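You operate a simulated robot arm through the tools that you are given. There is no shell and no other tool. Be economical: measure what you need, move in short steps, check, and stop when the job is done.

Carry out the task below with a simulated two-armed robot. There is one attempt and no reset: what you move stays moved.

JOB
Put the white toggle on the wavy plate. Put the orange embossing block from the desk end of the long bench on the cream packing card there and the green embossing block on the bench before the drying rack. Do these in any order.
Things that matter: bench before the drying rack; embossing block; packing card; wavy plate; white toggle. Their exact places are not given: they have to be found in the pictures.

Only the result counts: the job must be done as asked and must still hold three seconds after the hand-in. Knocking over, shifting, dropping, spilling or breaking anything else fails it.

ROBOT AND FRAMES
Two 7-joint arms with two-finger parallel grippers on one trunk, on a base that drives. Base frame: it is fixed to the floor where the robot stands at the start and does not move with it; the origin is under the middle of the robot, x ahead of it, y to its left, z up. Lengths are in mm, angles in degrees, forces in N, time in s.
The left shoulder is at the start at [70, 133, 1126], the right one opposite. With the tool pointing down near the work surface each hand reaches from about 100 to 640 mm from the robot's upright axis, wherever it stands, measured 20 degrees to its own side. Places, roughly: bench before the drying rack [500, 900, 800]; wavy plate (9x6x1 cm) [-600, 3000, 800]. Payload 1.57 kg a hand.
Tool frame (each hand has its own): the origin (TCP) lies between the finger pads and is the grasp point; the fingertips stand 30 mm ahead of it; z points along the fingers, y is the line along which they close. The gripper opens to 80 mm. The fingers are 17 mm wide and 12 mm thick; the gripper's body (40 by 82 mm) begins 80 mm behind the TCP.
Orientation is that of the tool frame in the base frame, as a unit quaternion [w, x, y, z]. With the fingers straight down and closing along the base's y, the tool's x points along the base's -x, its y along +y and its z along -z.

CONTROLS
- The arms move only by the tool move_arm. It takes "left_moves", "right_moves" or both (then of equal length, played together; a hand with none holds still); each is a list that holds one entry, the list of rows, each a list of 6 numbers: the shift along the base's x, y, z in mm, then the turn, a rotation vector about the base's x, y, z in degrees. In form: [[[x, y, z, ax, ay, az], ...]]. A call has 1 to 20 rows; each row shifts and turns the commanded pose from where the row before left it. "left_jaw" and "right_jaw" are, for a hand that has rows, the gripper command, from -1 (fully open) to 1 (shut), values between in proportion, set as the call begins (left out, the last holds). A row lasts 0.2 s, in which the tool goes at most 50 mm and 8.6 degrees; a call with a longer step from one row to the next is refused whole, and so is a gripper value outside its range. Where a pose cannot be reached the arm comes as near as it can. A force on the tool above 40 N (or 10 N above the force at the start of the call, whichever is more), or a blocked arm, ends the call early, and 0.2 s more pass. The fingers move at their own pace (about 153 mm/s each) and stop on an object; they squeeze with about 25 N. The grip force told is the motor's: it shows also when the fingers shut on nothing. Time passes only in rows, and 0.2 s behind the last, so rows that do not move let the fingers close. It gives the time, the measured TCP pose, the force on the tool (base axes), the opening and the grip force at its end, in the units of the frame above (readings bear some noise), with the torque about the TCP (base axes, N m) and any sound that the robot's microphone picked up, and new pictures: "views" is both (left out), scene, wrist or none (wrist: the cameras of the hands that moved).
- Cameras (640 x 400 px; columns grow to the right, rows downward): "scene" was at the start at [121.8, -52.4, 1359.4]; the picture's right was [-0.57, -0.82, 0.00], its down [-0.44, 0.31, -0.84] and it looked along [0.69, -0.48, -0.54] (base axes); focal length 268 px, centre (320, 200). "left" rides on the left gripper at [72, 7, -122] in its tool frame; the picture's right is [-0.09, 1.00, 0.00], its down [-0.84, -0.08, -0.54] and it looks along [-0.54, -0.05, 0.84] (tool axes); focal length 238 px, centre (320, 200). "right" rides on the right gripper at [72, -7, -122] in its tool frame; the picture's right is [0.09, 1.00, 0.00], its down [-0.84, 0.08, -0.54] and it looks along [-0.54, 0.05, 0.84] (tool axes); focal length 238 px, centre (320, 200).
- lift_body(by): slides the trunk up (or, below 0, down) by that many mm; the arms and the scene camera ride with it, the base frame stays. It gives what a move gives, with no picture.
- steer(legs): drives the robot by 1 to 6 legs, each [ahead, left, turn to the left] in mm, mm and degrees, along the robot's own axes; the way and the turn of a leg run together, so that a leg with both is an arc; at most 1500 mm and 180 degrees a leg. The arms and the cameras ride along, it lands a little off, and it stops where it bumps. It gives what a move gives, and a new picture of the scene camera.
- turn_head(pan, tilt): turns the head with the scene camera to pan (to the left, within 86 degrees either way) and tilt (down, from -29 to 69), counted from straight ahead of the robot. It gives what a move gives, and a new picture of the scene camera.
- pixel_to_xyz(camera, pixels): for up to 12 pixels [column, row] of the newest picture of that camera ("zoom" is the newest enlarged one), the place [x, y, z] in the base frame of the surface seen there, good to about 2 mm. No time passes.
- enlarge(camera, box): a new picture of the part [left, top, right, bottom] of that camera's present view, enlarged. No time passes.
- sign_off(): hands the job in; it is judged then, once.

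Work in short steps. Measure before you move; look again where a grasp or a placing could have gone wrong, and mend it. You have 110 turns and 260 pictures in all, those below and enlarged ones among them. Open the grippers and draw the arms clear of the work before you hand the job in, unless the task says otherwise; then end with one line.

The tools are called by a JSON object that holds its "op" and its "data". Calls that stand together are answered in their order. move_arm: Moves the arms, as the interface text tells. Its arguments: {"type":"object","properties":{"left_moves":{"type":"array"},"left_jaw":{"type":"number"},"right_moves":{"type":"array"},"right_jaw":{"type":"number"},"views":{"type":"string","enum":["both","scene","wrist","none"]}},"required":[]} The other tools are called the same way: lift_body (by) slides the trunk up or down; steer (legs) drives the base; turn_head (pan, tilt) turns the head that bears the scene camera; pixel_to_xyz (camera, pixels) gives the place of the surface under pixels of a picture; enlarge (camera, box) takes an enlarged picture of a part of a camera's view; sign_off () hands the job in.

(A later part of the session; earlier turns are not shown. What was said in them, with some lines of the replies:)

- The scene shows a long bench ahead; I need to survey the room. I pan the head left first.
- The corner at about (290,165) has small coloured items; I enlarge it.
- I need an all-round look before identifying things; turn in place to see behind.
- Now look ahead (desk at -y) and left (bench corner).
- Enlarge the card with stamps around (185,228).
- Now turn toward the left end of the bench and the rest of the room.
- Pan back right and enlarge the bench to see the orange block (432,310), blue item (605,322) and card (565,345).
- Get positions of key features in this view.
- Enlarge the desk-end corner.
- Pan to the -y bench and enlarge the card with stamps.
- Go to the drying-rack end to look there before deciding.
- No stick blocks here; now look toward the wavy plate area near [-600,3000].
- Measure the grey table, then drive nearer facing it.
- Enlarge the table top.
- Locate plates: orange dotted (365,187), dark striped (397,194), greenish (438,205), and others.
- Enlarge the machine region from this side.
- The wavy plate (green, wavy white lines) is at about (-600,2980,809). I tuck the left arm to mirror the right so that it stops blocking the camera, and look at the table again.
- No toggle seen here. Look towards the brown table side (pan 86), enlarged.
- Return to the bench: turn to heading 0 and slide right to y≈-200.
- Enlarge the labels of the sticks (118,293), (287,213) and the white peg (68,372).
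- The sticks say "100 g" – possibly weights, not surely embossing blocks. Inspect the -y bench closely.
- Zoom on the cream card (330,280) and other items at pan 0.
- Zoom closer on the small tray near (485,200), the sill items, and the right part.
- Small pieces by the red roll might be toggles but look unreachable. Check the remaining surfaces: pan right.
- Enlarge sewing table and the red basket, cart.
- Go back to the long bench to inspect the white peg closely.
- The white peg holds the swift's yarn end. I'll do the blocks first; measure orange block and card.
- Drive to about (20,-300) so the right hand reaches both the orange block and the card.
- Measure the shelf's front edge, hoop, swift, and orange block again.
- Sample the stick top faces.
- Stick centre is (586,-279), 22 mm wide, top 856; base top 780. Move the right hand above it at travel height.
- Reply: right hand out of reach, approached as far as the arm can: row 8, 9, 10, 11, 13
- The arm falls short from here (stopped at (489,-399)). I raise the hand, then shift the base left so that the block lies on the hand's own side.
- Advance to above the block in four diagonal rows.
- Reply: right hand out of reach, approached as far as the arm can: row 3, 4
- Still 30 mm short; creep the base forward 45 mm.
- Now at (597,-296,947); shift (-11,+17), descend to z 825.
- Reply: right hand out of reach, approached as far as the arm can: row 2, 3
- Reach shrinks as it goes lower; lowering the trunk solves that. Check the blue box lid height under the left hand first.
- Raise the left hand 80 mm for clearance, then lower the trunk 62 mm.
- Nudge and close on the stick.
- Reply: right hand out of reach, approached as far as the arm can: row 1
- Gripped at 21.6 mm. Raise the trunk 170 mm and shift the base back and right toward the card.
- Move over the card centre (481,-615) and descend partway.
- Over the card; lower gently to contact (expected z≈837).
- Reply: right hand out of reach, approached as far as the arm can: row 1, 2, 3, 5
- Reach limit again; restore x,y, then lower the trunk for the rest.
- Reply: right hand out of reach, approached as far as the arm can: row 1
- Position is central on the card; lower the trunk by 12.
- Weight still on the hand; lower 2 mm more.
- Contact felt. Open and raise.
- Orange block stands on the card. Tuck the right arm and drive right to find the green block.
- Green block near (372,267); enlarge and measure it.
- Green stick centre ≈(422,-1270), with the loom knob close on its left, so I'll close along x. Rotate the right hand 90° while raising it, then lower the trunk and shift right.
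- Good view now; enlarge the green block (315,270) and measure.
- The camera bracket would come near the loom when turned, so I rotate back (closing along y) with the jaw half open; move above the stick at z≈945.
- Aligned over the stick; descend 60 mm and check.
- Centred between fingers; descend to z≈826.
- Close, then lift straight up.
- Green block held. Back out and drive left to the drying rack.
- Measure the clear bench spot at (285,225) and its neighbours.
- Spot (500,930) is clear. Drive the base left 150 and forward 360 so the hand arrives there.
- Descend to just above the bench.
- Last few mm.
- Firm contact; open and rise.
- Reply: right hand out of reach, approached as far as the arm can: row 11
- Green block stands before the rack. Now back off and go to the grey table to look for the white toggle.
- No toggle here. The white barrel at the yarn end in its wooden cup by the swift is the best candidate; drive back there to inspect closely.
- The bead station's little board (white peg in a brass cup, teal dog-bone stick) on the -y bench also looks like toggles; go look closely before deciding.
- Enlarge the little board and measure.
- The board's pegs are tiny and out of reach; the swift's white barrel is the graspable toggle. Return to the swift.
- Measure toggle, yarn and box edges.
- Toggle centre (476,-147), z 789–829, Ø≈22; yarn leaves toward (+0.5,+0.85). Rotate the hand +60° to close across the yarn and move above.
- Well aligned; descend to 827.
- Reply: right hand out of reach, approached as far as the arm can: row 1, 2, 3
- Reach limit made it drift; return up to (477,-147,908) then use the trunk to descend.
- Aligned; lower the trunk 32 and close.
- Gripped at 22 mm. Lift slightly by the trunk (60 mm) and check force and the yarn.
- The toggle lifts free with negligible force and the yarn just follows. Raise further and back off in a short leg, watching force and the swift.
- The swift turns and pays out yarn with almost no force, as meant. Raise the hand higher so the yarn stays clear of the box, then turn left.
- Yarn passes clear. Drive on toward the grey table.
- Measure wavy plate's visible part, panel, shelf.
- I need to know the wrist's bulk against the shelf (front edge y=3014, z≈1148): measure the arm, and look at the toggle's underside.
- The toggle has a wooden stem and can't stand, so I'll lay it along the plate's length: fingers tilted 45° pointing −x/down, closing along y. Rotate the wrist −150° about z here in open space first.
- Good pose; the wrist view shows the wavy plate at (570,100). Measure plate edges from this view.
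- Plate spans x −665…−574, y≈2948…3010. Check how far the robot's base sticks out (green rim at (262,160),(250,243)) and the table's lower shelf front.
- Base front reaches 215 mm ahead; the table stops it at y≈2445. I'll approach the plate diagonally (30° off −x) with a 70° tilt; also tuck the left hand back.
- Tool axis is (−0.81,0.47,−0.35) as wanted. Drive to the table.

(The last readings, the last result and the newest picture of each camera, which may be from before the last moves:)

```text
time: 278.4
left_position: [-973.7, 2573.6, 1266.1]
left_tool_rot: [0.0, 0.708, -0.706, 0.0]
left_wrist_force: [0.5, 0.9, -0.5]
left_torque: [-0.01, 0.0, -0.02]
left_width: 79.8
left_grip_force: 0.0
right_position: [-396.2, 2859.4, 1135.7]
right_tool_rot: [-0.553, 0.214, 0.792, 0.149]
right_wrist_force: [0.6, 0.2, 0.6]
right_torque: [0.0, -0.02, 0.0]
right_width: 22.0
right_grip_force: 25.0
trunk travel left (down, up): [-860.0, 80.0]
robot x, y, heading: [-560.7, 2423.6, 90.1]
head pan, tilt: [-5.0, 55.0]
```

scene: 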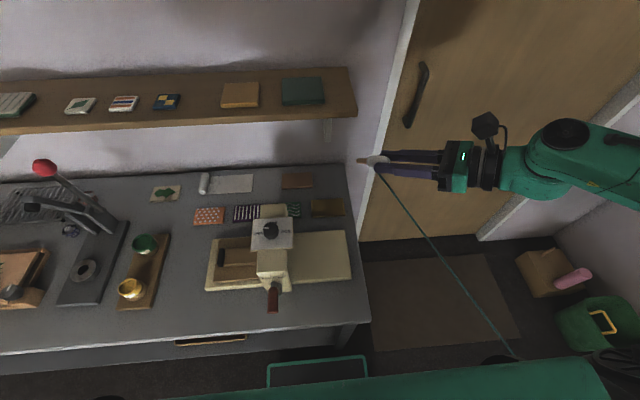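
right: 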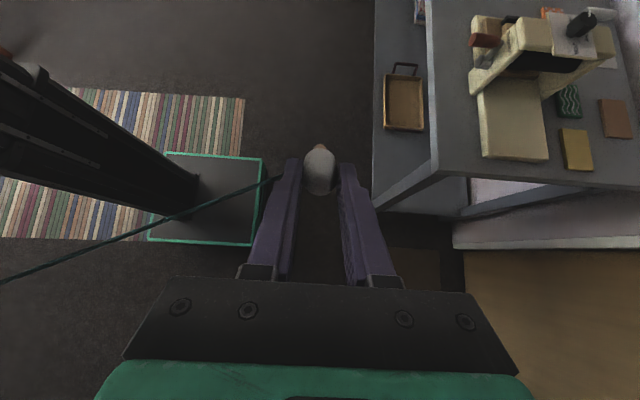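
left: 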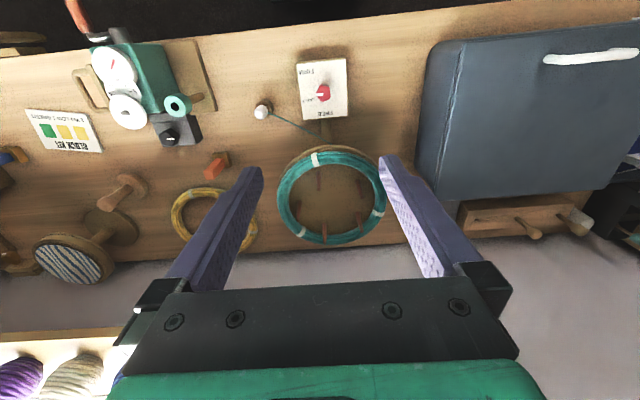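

Lower the trunk 215 with the hand beside the table end.

{"op": "lift_body", "data": {"by": -215}}

{"op": "turn_head", "data": {"pan": -5, "tilt": 48}}

```text
time: 280.7
left_position: [-973.6, 2572.7, 1052.0]
left_tool_rot: [0.0, 0.708, -0.706, -0.001]
left_wrist_force: [0.6, 0.0, -0.1]
left_torque: [0.0, 0.01, 0.0]
left_width: 80.0
left_grip_force: 0.1
right_position: [-396.3, 2858.4, 921.7]
right_tool_rot: [-0.552, 0.214, 0.792, 0.149]
right_wrist_force: [-0.1, 0.0, -1.0]
right_torque: [0.01, -0.02, 0.03]
right_width: 21.8
right_grip_force: 24.8
trunk travel left (down, up): [-645.0, 295.0]
robot x, y, heading: [-555.8, 2424.4, 90.1]
head pan, tilt: [-5.0, 55.0]
```

```text
time: 281.3
left_position: [-974.2, 2572.6, 1052.2]
left_tool_rot: [0.0, 0.709, -0.706, 0.0]
left_wrist_force: [-0.6, 1.0, -0.3]
left_torque: [0.02, -0.01, 0.01]
left_width: 80.1
left_grip_force: 0.1
right_position: [-395.8, 2859.5, 920.6]
right_tool_rot: [-0.552, 0.214, 0.792, 0.149]
right_wrist_force: [0.3, 0.1, -0.8]
right_torque: [0.03, -0.05, 0.03]
right_width: 21.7
right_grip_force: 25.2
trunk travel left (down, up): [-645.0, 295.0]
robot x, y, heading: [-558.6, 2418.6, 90.2]
head pan, tilt: [-5.0, 48.0]
```

scene: 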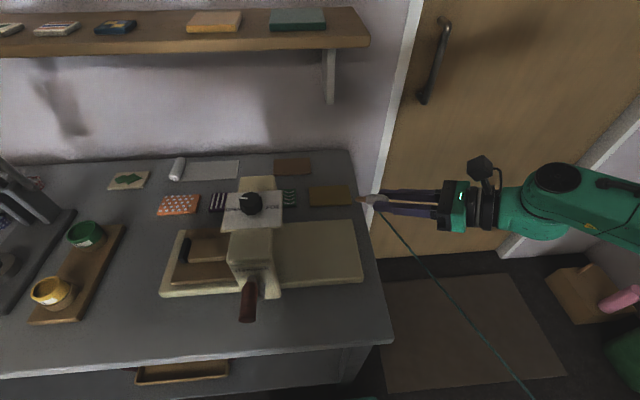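

Measure the rear post, then advance partway.

{"op": "pixel_to_xyz", "data": {"camera": "scene", "pixels": [[257, 182], [273, 183], [277, 195], [283, 200], [290, 192], [296, 200], [291, 204]]}}

{"op": "move_arm", "data": {"right_moves": [[[-32.5, 27, -2.5, 0, 0, 0], [-32.5, 27, -2.5, 0, 0, 0], [-32.5, 27, -2.5, 0, 0, 0], [-32.5, 27, -2.5, 0, 0, 0]]], "views": "both"}}

```text
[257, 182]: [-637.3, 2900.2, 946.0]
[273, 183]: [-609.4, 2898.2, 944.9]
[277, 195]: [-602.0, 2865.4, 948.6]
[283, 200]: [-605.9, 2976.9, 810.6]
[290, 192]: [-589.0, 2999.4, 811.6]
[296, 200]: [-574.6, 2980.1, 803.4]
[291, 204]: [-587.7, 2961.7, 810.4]
```

```text
time: 282.3
left_position: [-975.5, 2573.3, 1051.6]
left_tool_rot: [-0.001, 0.709, -0.705, 0.001]
left_wrist_force: [-1.3, 0.1, -0.5]
left_torque: [-0.02, -0.01, -0.01]
left_width: 79.9
left_grip_force: 0.0
right_position: [-528.0, 2968.8, 909.2]
right_tool_rot: [-0.551, 0.215, 0.793, 0.148]
right_wrist_force: [0.1, 0.6, 0.1]
right_torque: [0.02, 0.0, 0.0]
right_width: 22.2
right_grip_force: 25.7
trunk travel left (down, up): [-645.0, 295.0]
robot x, y, heading: [-555.2, 2421.6, 90.0]
head pan, tilt: [-5.0, 48.0]
```

scene: 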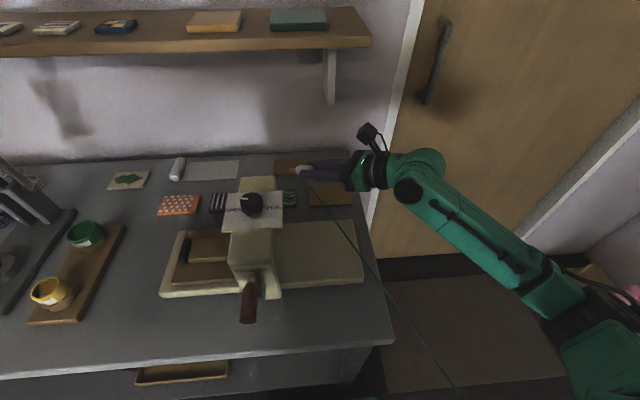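
right: 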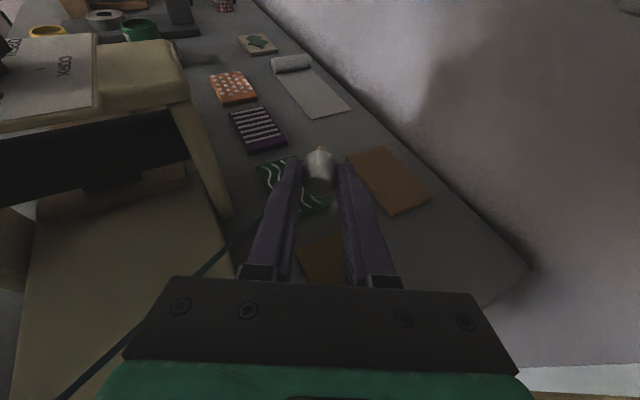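

Clear. Advance to (−600,2975) and down to ~870.

{"op": "move_arm", "data": {"right_moves": [[[-36, 3, -5, 0, 0, 0], [-36, 3, -15, 0, 0, 0], [0, 0, -18, 0, 0, 0]]], "views": "both"}}

{"op": "enlarge", "data": {"camera": "right", "box": [180, 80, 440, 280]}}

```text
time: 283.1
left_position: [-973.4, 2572.1, 1053.1]
left_tool_rot: [0.001, 0.709, -0.705, -0.001]
left_wrist_force: [-0.4, -0.6, -0.1]
left_torque: [-0.03, 0.0, 0.0]
left_width: 80.1
left_grip_force: 0.1
right_position: [-598.4, 2974.0, 873.0]
right_tool_rot: [-0.553, 0.214, 0.792, 0.149]
right_wrist_force: [-0.1, 0.5, -0.4]
right_torque: [-0.03, -0.02, 0.0]
right_width: 22.0
right_grip_force: 25.1
trunk travel left (down, up): [-645.0, 295.0]
robot x, y, heading: [-560.1, 2424.3, 90.2]
head pan, tilt: [-5.0, 48.0]
```

scene: 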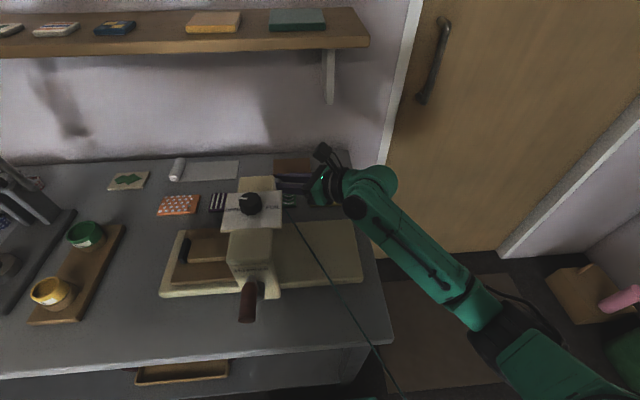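
right: 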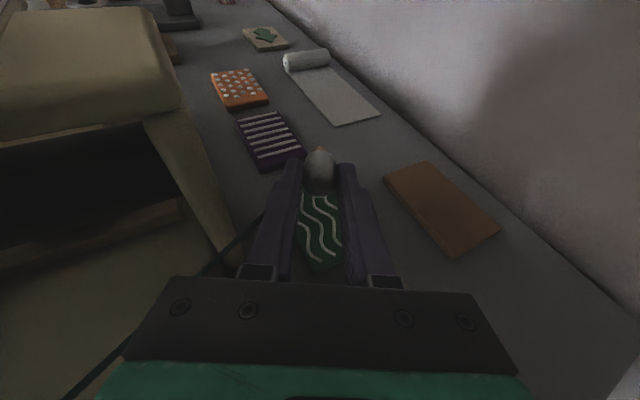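

```text
2.00 times, centred on (310, 180) of right
```

zoom: 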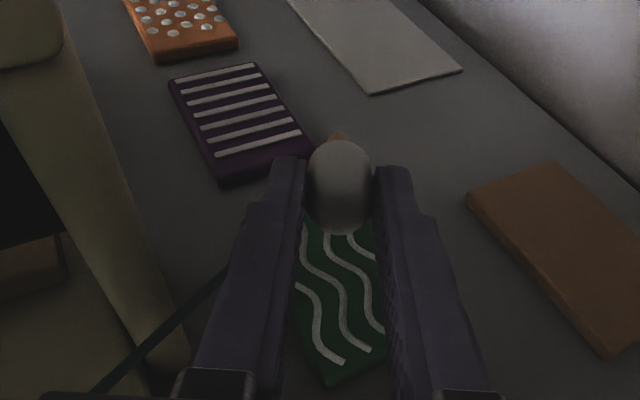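

Measure plate corners here to confirm.

{"op": "pixel_to_xyz", "data": {"camera": "zoom", "pixels": [[332, 378], [384, 355], [300, 335], [345, 300], [310, 260], [375, 300], [338, 145], [330, 138], [340, 200], [200, 370]]}}

```text
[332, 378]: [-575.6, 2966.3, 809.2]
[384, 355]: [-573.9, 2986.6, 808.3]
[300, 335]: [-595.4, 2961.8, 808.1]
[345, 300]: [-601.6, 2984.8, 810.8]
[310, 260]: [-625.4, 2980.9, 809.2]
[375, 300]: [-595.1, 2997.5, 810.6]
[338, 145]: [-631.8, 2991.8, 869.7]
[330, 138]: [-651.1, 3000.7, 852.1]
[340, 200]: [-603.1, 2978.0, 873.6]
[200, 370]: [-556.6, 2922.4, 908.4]
```

Shift slightly (+8,−3) and lower in small steps until the stem touches (expected TCP z≈835).

{"op": "move_arm", "data": {"right_moves": [[[8, -3, -10, 0, 0, 0], [0, 0, -12, 0, 0, 0], [0, 0, -6, 0, 0, 0], [0, 0, -3, 0, 0, 0], [0, 0, 0, 0, 0, 0]]], "views": "both"}}

{"op": "enlarge", "data": {"camera": "right", "box": [180, 80, 440, 280]}}

```text
time: 284.3
left_position: [-974.5, 2572.2, 1052.4]
left_tool_rot: [0.0, 0.709, -0.705, 0.0]
left_wrist_force: [-0.4, 0.0, 1.2]
left_torque: [0.01, -0.01, 0.04]
left_width: 79.8
left_grip_force: 0.1
right_position: [-591.1, 2970.7, 842.6]
right_tool_rot: [-0.553, 0.214, 0.792, 0.149]
right_wrist_force: [-0.5, -0.5, -0.7]
right_torque: [0.02, 0.01, 0.0]
right_width: 21.9
right_grip_force: 25.0
trunk travel left (down, up): [-645.0, 295.0]
robot x, y, heading: [-560.0, 2422.8, 90.2]
head pan, tilt: [-5.0, 48.0]
```

scene: 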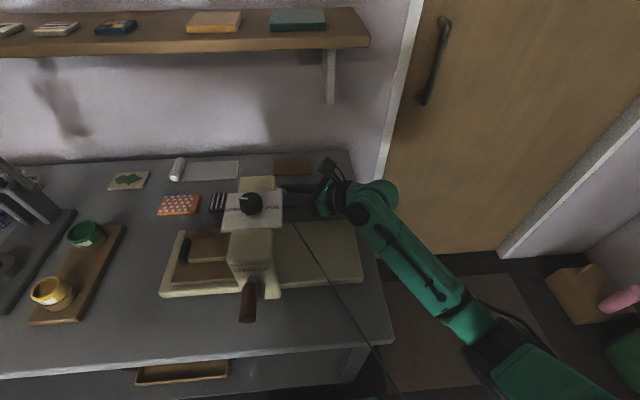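
right: 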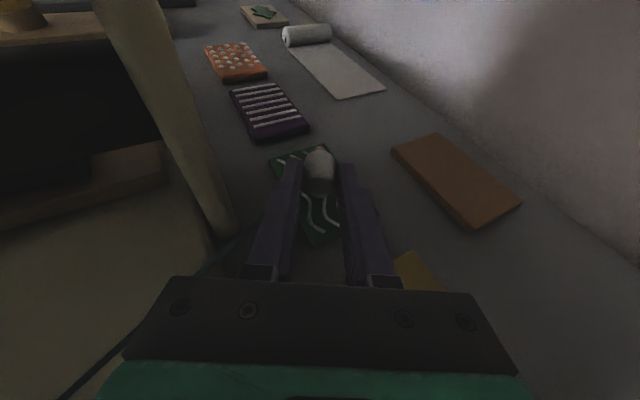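

```text
2.00 times, centred on (310, 180) of right
```

zoom: 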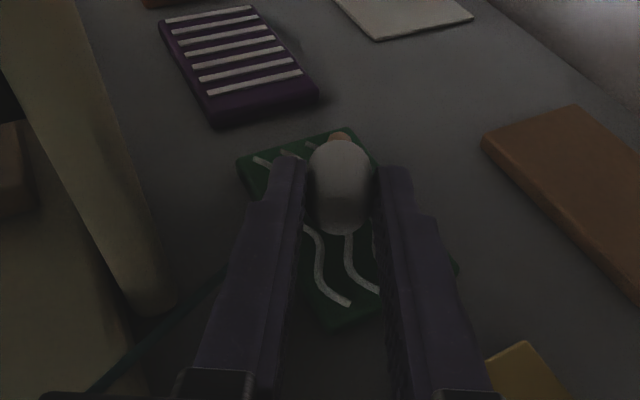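

Toggle is centred over the plate. Lower to contact in 2 mm steps.

{"op": "move_arm", "data": {"right_moves": [[[0, 0, -3, 0, 0, 0], [0, 0, -2, 0, 0, 0], [0, 0, -2, 0, 0, 0], [0, 0, 0, 0, 0, 0]]], "views": "none"}}

```text
time: 285.3
left_position: [-973.9, 2571.5, 1053.9]
left_tool_rot: [-0.001, 0.709, -0.705, -0.001]
left_wrist_force: [-1.3, -0.8, -0.4]
left_torque: [-0.02, 0.01, 0.03]
left_width: 80.0
left_grip_force: 0.0
right_position: [-589.7, 2969.5, 838.2]
right_tool_rot: [-0.554, 0.213, 0.79, 0.151]
right_wrist_force: [-0.6, 2.0, 13.6]
right_torque: [0.43, 0.69, -0.12]
right_width: 22.2
right_grip_force: 24.7
trunk travel left (down, up): [-645.0, 295.0]
robot x, y, heading: [-558.6, 2423.2, 90.5]
head pan, tilt: [-5.0, 48.0]
```

Contact. Relax 2 mm up, open modestly to ~34 mm, and look.

{"op": "move_arm", "data": {"right_moves": [[[0, 0, 2, 0, 0, 0]]], "views": "none"}}

{"op": "move_arm", "data": {"right_moves": [[[0, 0, 0, 0, 0, 0], [0, 0, 0, 0, 0, 0], [0, 0, 0, 0, 0, 0], [0, 0, 0, 0, 0, 0]]], "right_jaw": 0.15, "views": "wrist"}}

{"op": "enlarge", "data": {"camera": "right", "box": [180, 80, 440, 280]}}

```text
time: 285.7
left_position: [-974.4, 2572.1, 1053.1]
left_tool_rot: [-0.001, 0.709, -0.706, 0.0]
left_wrist_force: [-0.5, -1.1, 0.2]
left_torque: [0.04, -0.02, -0.02]
left_width: 80.0
left_grip_force: 0.1
right_position: [-591.1, 2968.7, 838.9]
right_tool_rot: [-0.553, 0.214, 0.791, 0.15]
right_wrist_force: [0.8, 1.4, 11.3]
right_torque: [0.34, 0.53, -0.05]
right_width: 21.8
right_grip_force: 25.0
trunk travel left (down, up): [-645.0, 295.0]
robot x, y, heading: [-557.4, 2423.2, 90.3]
head pan, tilt: [-5.0, 48.0]
```

```text
time: 286.7
left_position: [-973.6, 2573.4, 1052.5]
left_tool_rot: [-0.001, 0.709, -0.706, 0.0]
left_wrist_force: [0.0, 0.3, 0.7]
left_torque: [0.01, 0.0, 0.02]
left_width: 80.1
left_grip_force: 0.1
right_position: [-590.7, 2969.8, 837.2]
right_tool_rot: [-0.552, 0.214, 0.792, 0.149]
right_wrist_force: [0.6, -0.3, 0.7]
right_torque: [-0.04, 0.01, -0.01]
right_width: 34.2
right_grip_force: 0.0
trunk travel left (down, up): [-645.0, 295.0]
robot x, y, heading: [-562.7, 2425.2, 90.2]
head pan, tilt: [-5.0, 48.0]
```

right: 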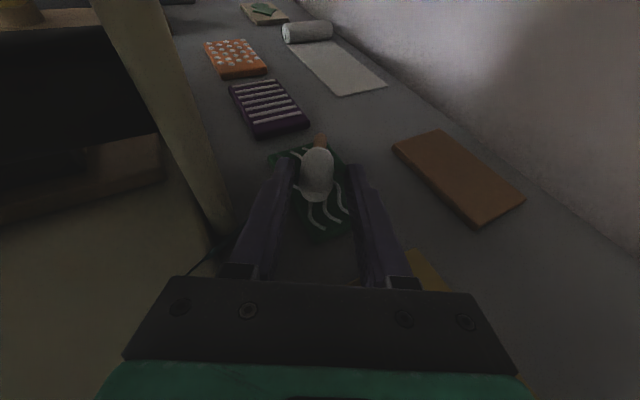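

```text
2.00 times, centred on (310, 180) of right
```

zoom: 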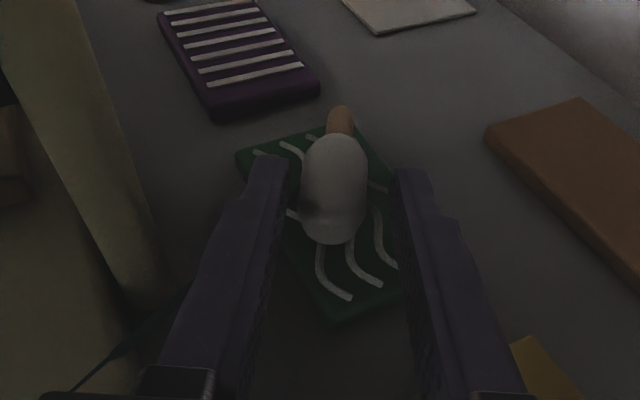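

The toggle lies on the plate. Retract along the finger axis.

{"op": "move_arm", "data": {"right_moves": [[[12, -7, 5, 0, 0, 0], [16, -9, 8, 0, 0, 0], [20, -11, 12, 0, 0, 0], [24, -14, 15, 0, 0, 0], [30, -15, 25, 0, 0, 0], [30, -15, 25, 0, 0, 0]]], "views": "both"}}

{"op": "enlarge", "data": {"camera": "right", "box": [180, 60, 440, 260]}}

```text
time: 288.1
left_position: [-974.3, 2572.7, 1052.3]
left_tool_rot: [0.0, 0.709, -0.705, 0.0]
left_wrist_force: [-0.2, -0.6, -0.1]
left_torque: [0.0, 0.01, -0.04]
left_width: 79.9
left_grip_force: 0.0
right_position: [-458.0, 2898.9, 927.7]
right_tool_rot: [-0.552, 0.214, 0.792, 0.149]
right_wrist_force: [0.0, -0.1, 0.8]
right_torque: [-0.01, 0.0, -0.03]
right_width: 34.1
right_grip_force: 0.0
trunk travel left (down, up): [-645.0, 295.0]
robot x, y, heading: [-558.0, 2421.3, 90.4]
head pan, tilt: [-5.0, 48.0]
```

scene: 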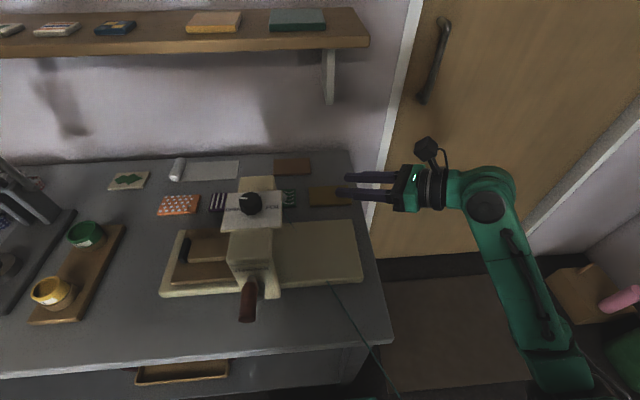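
right: 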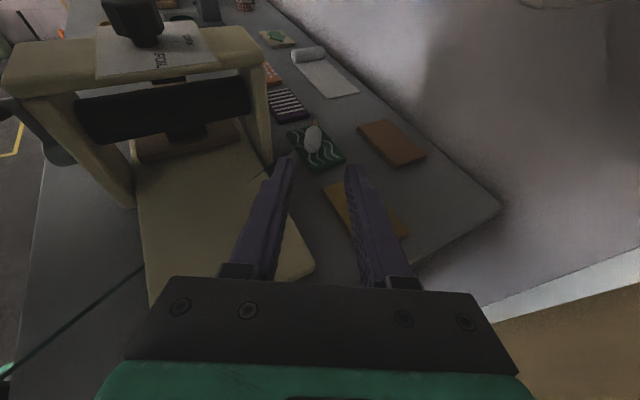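

```text
2.00 times, centred on (310, 160) of right
```

zoom: 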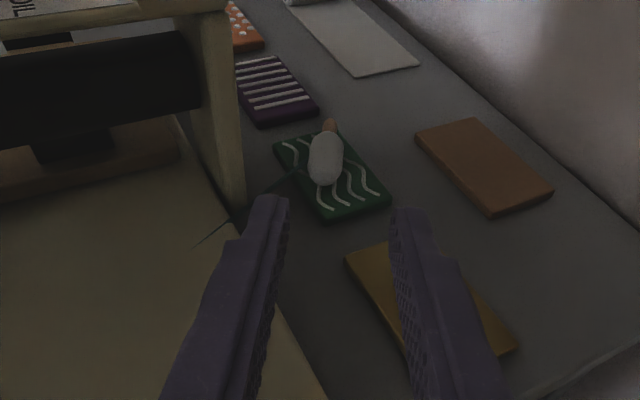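

Toggle rests on the wavy plate. Raise the trunk, open, back away and check everything.

{"op": "lift_body", "data": {"by": 120}}

{"op": "steer", "data": {"legs": [[-400, 0, 0]]}}

{"op": "enlarge", "data": {"camera": "scene", "box": [240, 60, 400, 160]}}

{"op": "turn_head", "data": {"pan": -86, "tilt": 22}}

```text
time: 289.6
left_position: [-973.9, 2572.3, 1172.6]
left_tool_rot: [0.0, 0.709, -0.706, 0.0]
left_wrist_force: [-0.2, -1.3, 0.9]
left_torque: [0.01, -0.05, -0.02]
left_width: 79.7
left_grip_force: 0.0
right_position: [-459.1, 2900.0, 1046.3]
right_tool_rot: [-0.552, 0.214, 0.792, 0.149]
right_wrist_force: [0.6, 0.1, 0.2]
right_torque: [0.02, 0.02, -0.01]
right_width: 34.0
right_grip_force: 0.2
trunk travel left (down, up): [-765.0, 175.0]
robot x, y, heading: [-556.4, 2423.6, 90.4]
head pan, tilt: [-5.0, 48.0]
```

```text
time: 292.1
left_position: [-973.0, 2176.8, 1173.7]
left_tool_rot: [0.0, 0.708, -0.706, 0.001]
left_wrist_force: [-0.2, 0.3, -0.2]
left_torque: [0.0, 0.0, -0.04]
left_width: 80.0
left_grip_force: 0.1
right_position: [-456.3, 2502.4, 1047.3]
right_tool_rot: [-0.552, 0.216, 0.791, 0.15]
right_wrist_force: [0.8, 0.7, 0.2]
right_torque: [0.01, 0.03, 0.0]
right_width: 34.1
right_grip_force: 0.1
trunk travel left (down, up): [-765.0, 175.0]
robot x, y, heading: [-556.2, 2026.7, 89.8]
head pan, tilt: [-5.0, 48.0]
```

scene: 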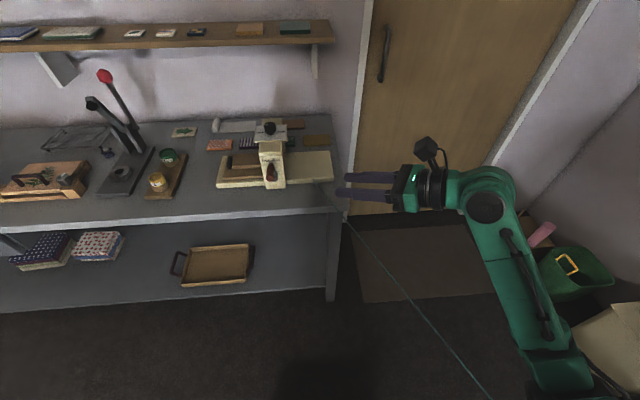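

```text
4.00 times, centred on (320, 110) of scene
```

zoom: 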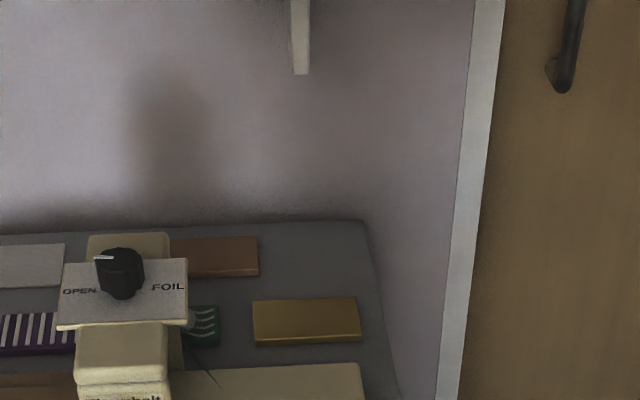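

```text
time: 293.7
left_position: [-973.2, 2175.8, 1172.0]
left_tool_rot: [0.0, 0.708, -0.706, 0.001]
left_wrist_force: [-0.3, -0.7, 0.0]
left_torque: [0.0, -0.01, 0.01]
left_width: 80.1
left_grip_force: 0.0
right_position: [-457.9, 2501.6, 1046.9]
right_tool_rot: [-0.552, 0.217, 0.791, 0.151]
right_wrist_force: [0.2, -0.4, -0.1]
right_torque: [0.02, 0.02, 0.02]
right_width: 34.1
right_grip_force: 0.2
trunk travel left (down, up): [-765.0, 175.0]
robot x, y, heading: [-559.9, 2027.1, 90.0]
head pan, tilt: [-85.9, 22.0]
```

scene: 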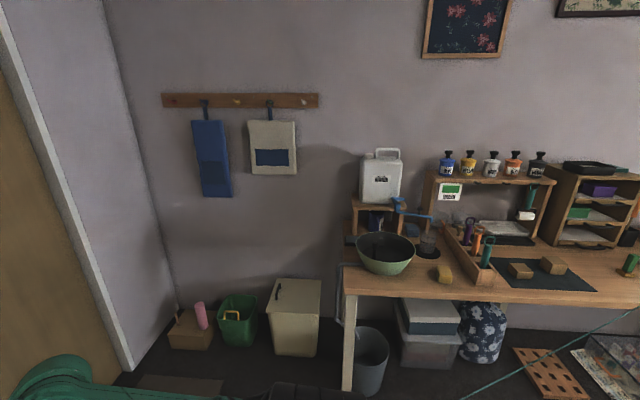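

Green block stands. Check the toggle from the right side.

{"op": "steer", "data": {"legs": [[0, -350, 0]]}}

{"op": "turn_head", "data": {"pan": 25, "tilt": 32}}

{"op": "enlarge", "data": {"camera": "scene", "box": [240, 130, 400, 230]}}

```text
time: 295.9
left_position: [-619.5, 2177.2, 1171.6]
left_tool_rot: [0.0, 0.708, -0.706, 0.0]
left_wrist_force: [0.2, -0.6, 0.5]
left_torque: [0.0, -0.01, 0.03]
left_width: 79.9
left_grip_force: 0.1
right_position: [-104.6, 2502.7, 1046.7]
right_tool_rot: [-0.551, 0.215, 0.792, 0.15]
right_wrist_force: [0.8, 0.4, -0.5]
right_torque: [-0.01, 0.02, -0.03]
right_width: 34.0
right_grip_force: 0.1
trunk travel left (down, up): [-765.0, 175.0]
robot x, y, heading: [-202.5, 2027.4, 90.1]
head pan, tilt: [-85.9, 22.0]
```

scene: 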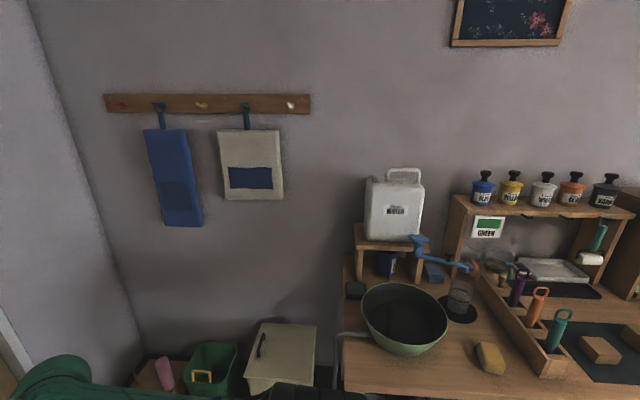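

```text
time: 297.8
left_position: [-619.0, 2176.6, 1171.6]
left_tool_rot: [0.0, 0.708, -0.707, 0.0]
left_wrist_force: [0.6, 0.6, 0.5]
left_torque: [-0.01, -0.02, -0.02]
left_width: 80.0
left_grip_force: 0.0
right_position: [-104.0, 2502.3, 1046.9]
right_tool_rot: [-0.552, 0.215, 0.792, 0.149]
right_wrist_force: [0.2, -0.3, 0.8]
right_torque: [0.0, 0.0, 0.0]
right_width: 34.0
right_grip_force: 0.2
trunk travel left (down, up): [-765.0, 175.0]
robot x, y, heading: [-205.5, 2025.5, 90.2]
head pan, tilt: [25.0, 32.0]
```

scene: 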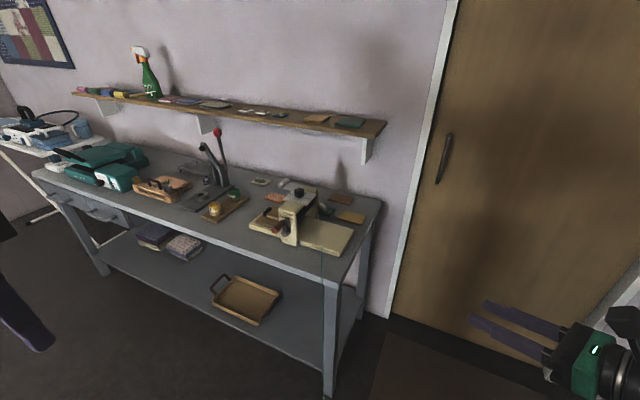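

```text
4.00 times, centred on (320, 180) of scene
```

zoom: 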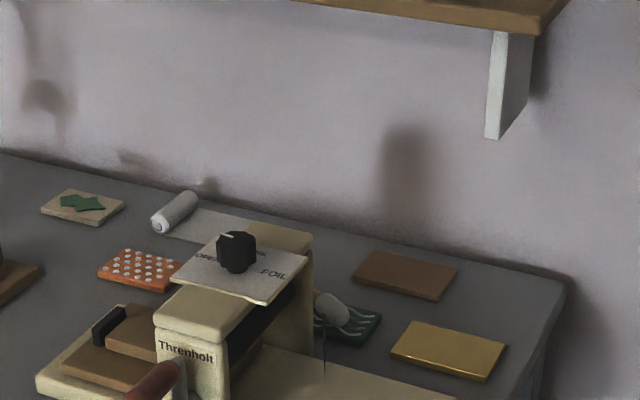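

Toggle is stable on the plate. Rotate in place for a last look at the long bench.

{"op": "steer", "data": {"legs": [[0, 0, -60]]}}

{"op": "turn_head", "data": {"pan": -86, "tilt": 15}}

{"op": "enlarge", "data": {"camera": "scene", "box": [60, 120, 300, 270]}}

```text
time: 300.9
left_position: [-283.4, 2459.9, 1172.5]
left_tool_rot: [0.001, -0.263, 0.965, 0.0]
left_wrist_force: [-0.2, -0.7, 0.3]
left_torque: [-0.01, 0.0, -0.01]
left_width: 79.8
left_grip_force: 0.1
right_position: [258.5, 2178.3, 1048.4]
right_tool_rot: [-0.404, 0.581, 0.578, 0.406]
right_wrist_force: [0.2, 0.5, -0.6]
right_torque: [-0.03, -0.01, -0.01]
right_width: 34.0
right_grip_force: 0.0
trunk travel left (down, up): [-765.0, 175.0]
robot x, y, heading: [-206.4, 2023.6, 30.2]
head pan, tilt: [25.0, 32.0]
```

scene: 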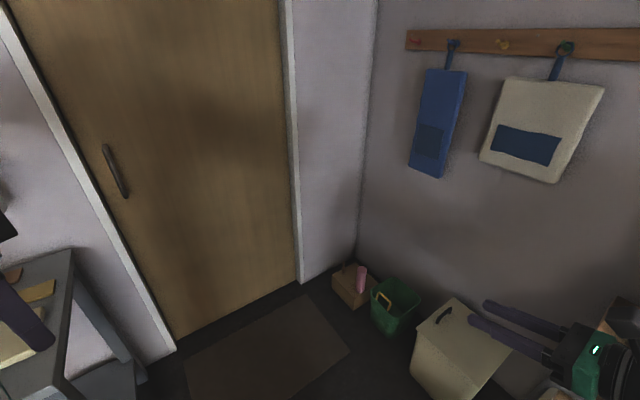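

```text
time: 302.8
left_position: [-282.3, 2459.9, 1172.7]
left_tool_rot: [0.0, -0.262, 0.965, 0.0]
left_wrist_force: [-1.2, -0.8, -0.6]
left_torque: [0.03, -0.02, 0.01]
left_width: 80.1
left_grip_force: 0.1
right_position: [258.6, 2177.5, 1046.7]
right_tool_rot: [-0.404, 0.58, 0.58, 0.404]
right_wrist_force: [0.2, 0.0, 0.7]
right_torque: [0.02, 0.02, 0.0]
right_width: 33.9
right_grip_force: 0.0
trunk travel left (down, up): [-765.0, 175.0]
robot x, y, heading: [-205.6, 2025.7, 30.3]
head pan, tilt: [-85.9, 15.0]
```

scene: 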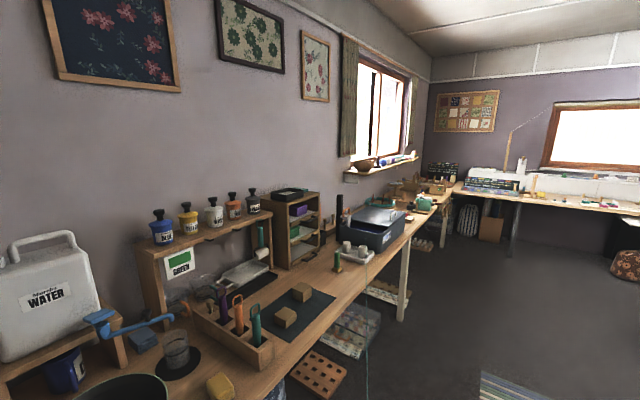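

```text
2.67 times, centred on (180, 195) of scene
```

zoom: 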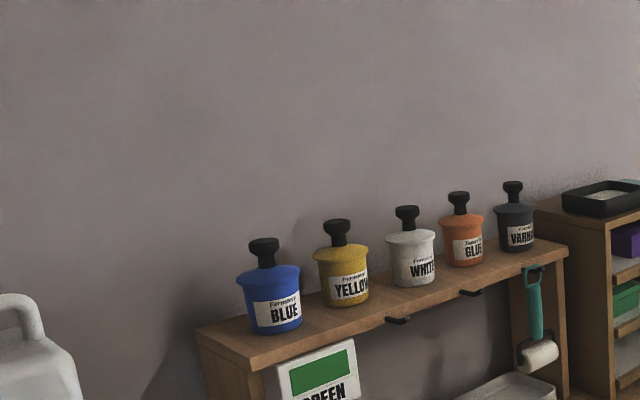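

Zoom on the swift and card end, and recheck the green block.

{"op": "enlarge", "data": {"camera": "scene", "box": [310, 170, 470, 270]}}

```text
4.00 times, centred on (390, 220) of scene
```

zoom: 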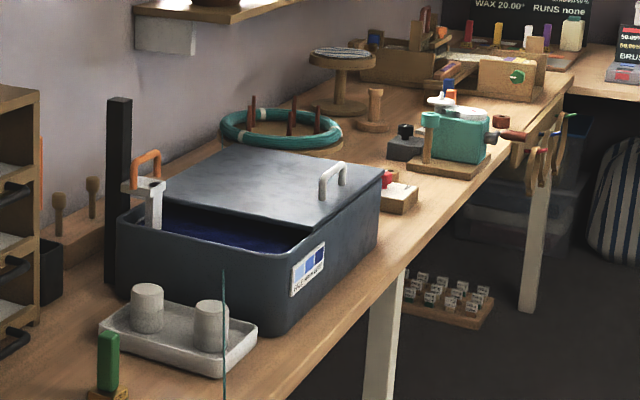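

Swift, orange block and green block all stand fine. Open the right gripper fully and hand in.

{"op": "move_arm", "data": {"right_moves": [[[0, 0, 0, 0, 0, 0], [0, 0, 0, 0, 0, 0]]], "right_jaw": -1, "views": "none"}}

{"op": "sign_off", "data": {}}

```text
time: 303.4
left_position: [-282.5, 2460.2, 1172.0]
left_tool_rot: [0.0, -0.262, 0.965, 0.0]
left_wrist_force: [0.1, 0.3, -0.3]
left_torque: [0.0, 0.0, -0.01]
left_width: 80.1
left_grip_force: 0.0
right_position: [258.3, 2178.1, 1046.1]
right_tool_rot: [-0.404, 0.581, 0.58, 0.404]
right_wrist_force: [0.3, -0.5, 0.1]
right_torque: [0.01, 0.02, -0.01]
right_width: 80.3
right_grip_force: 0.2
trunk travel left (down, up): [-765.0, 175.0]
robot x, y, heading: [-204.8, 2023.7, 30.3]
head pan, tilt: [-85.9, 15.0]
```

```text
The job is handed in.
```

I handed the job in with the white toggle on the wavy plate, the orange block on the "BLOCK KIT" card, and the green block on the bench before the drying rack; I judged all four objects from the pictures, and the toggle still trails yarn from the swift (the yarn stand), which turned as it paid out.
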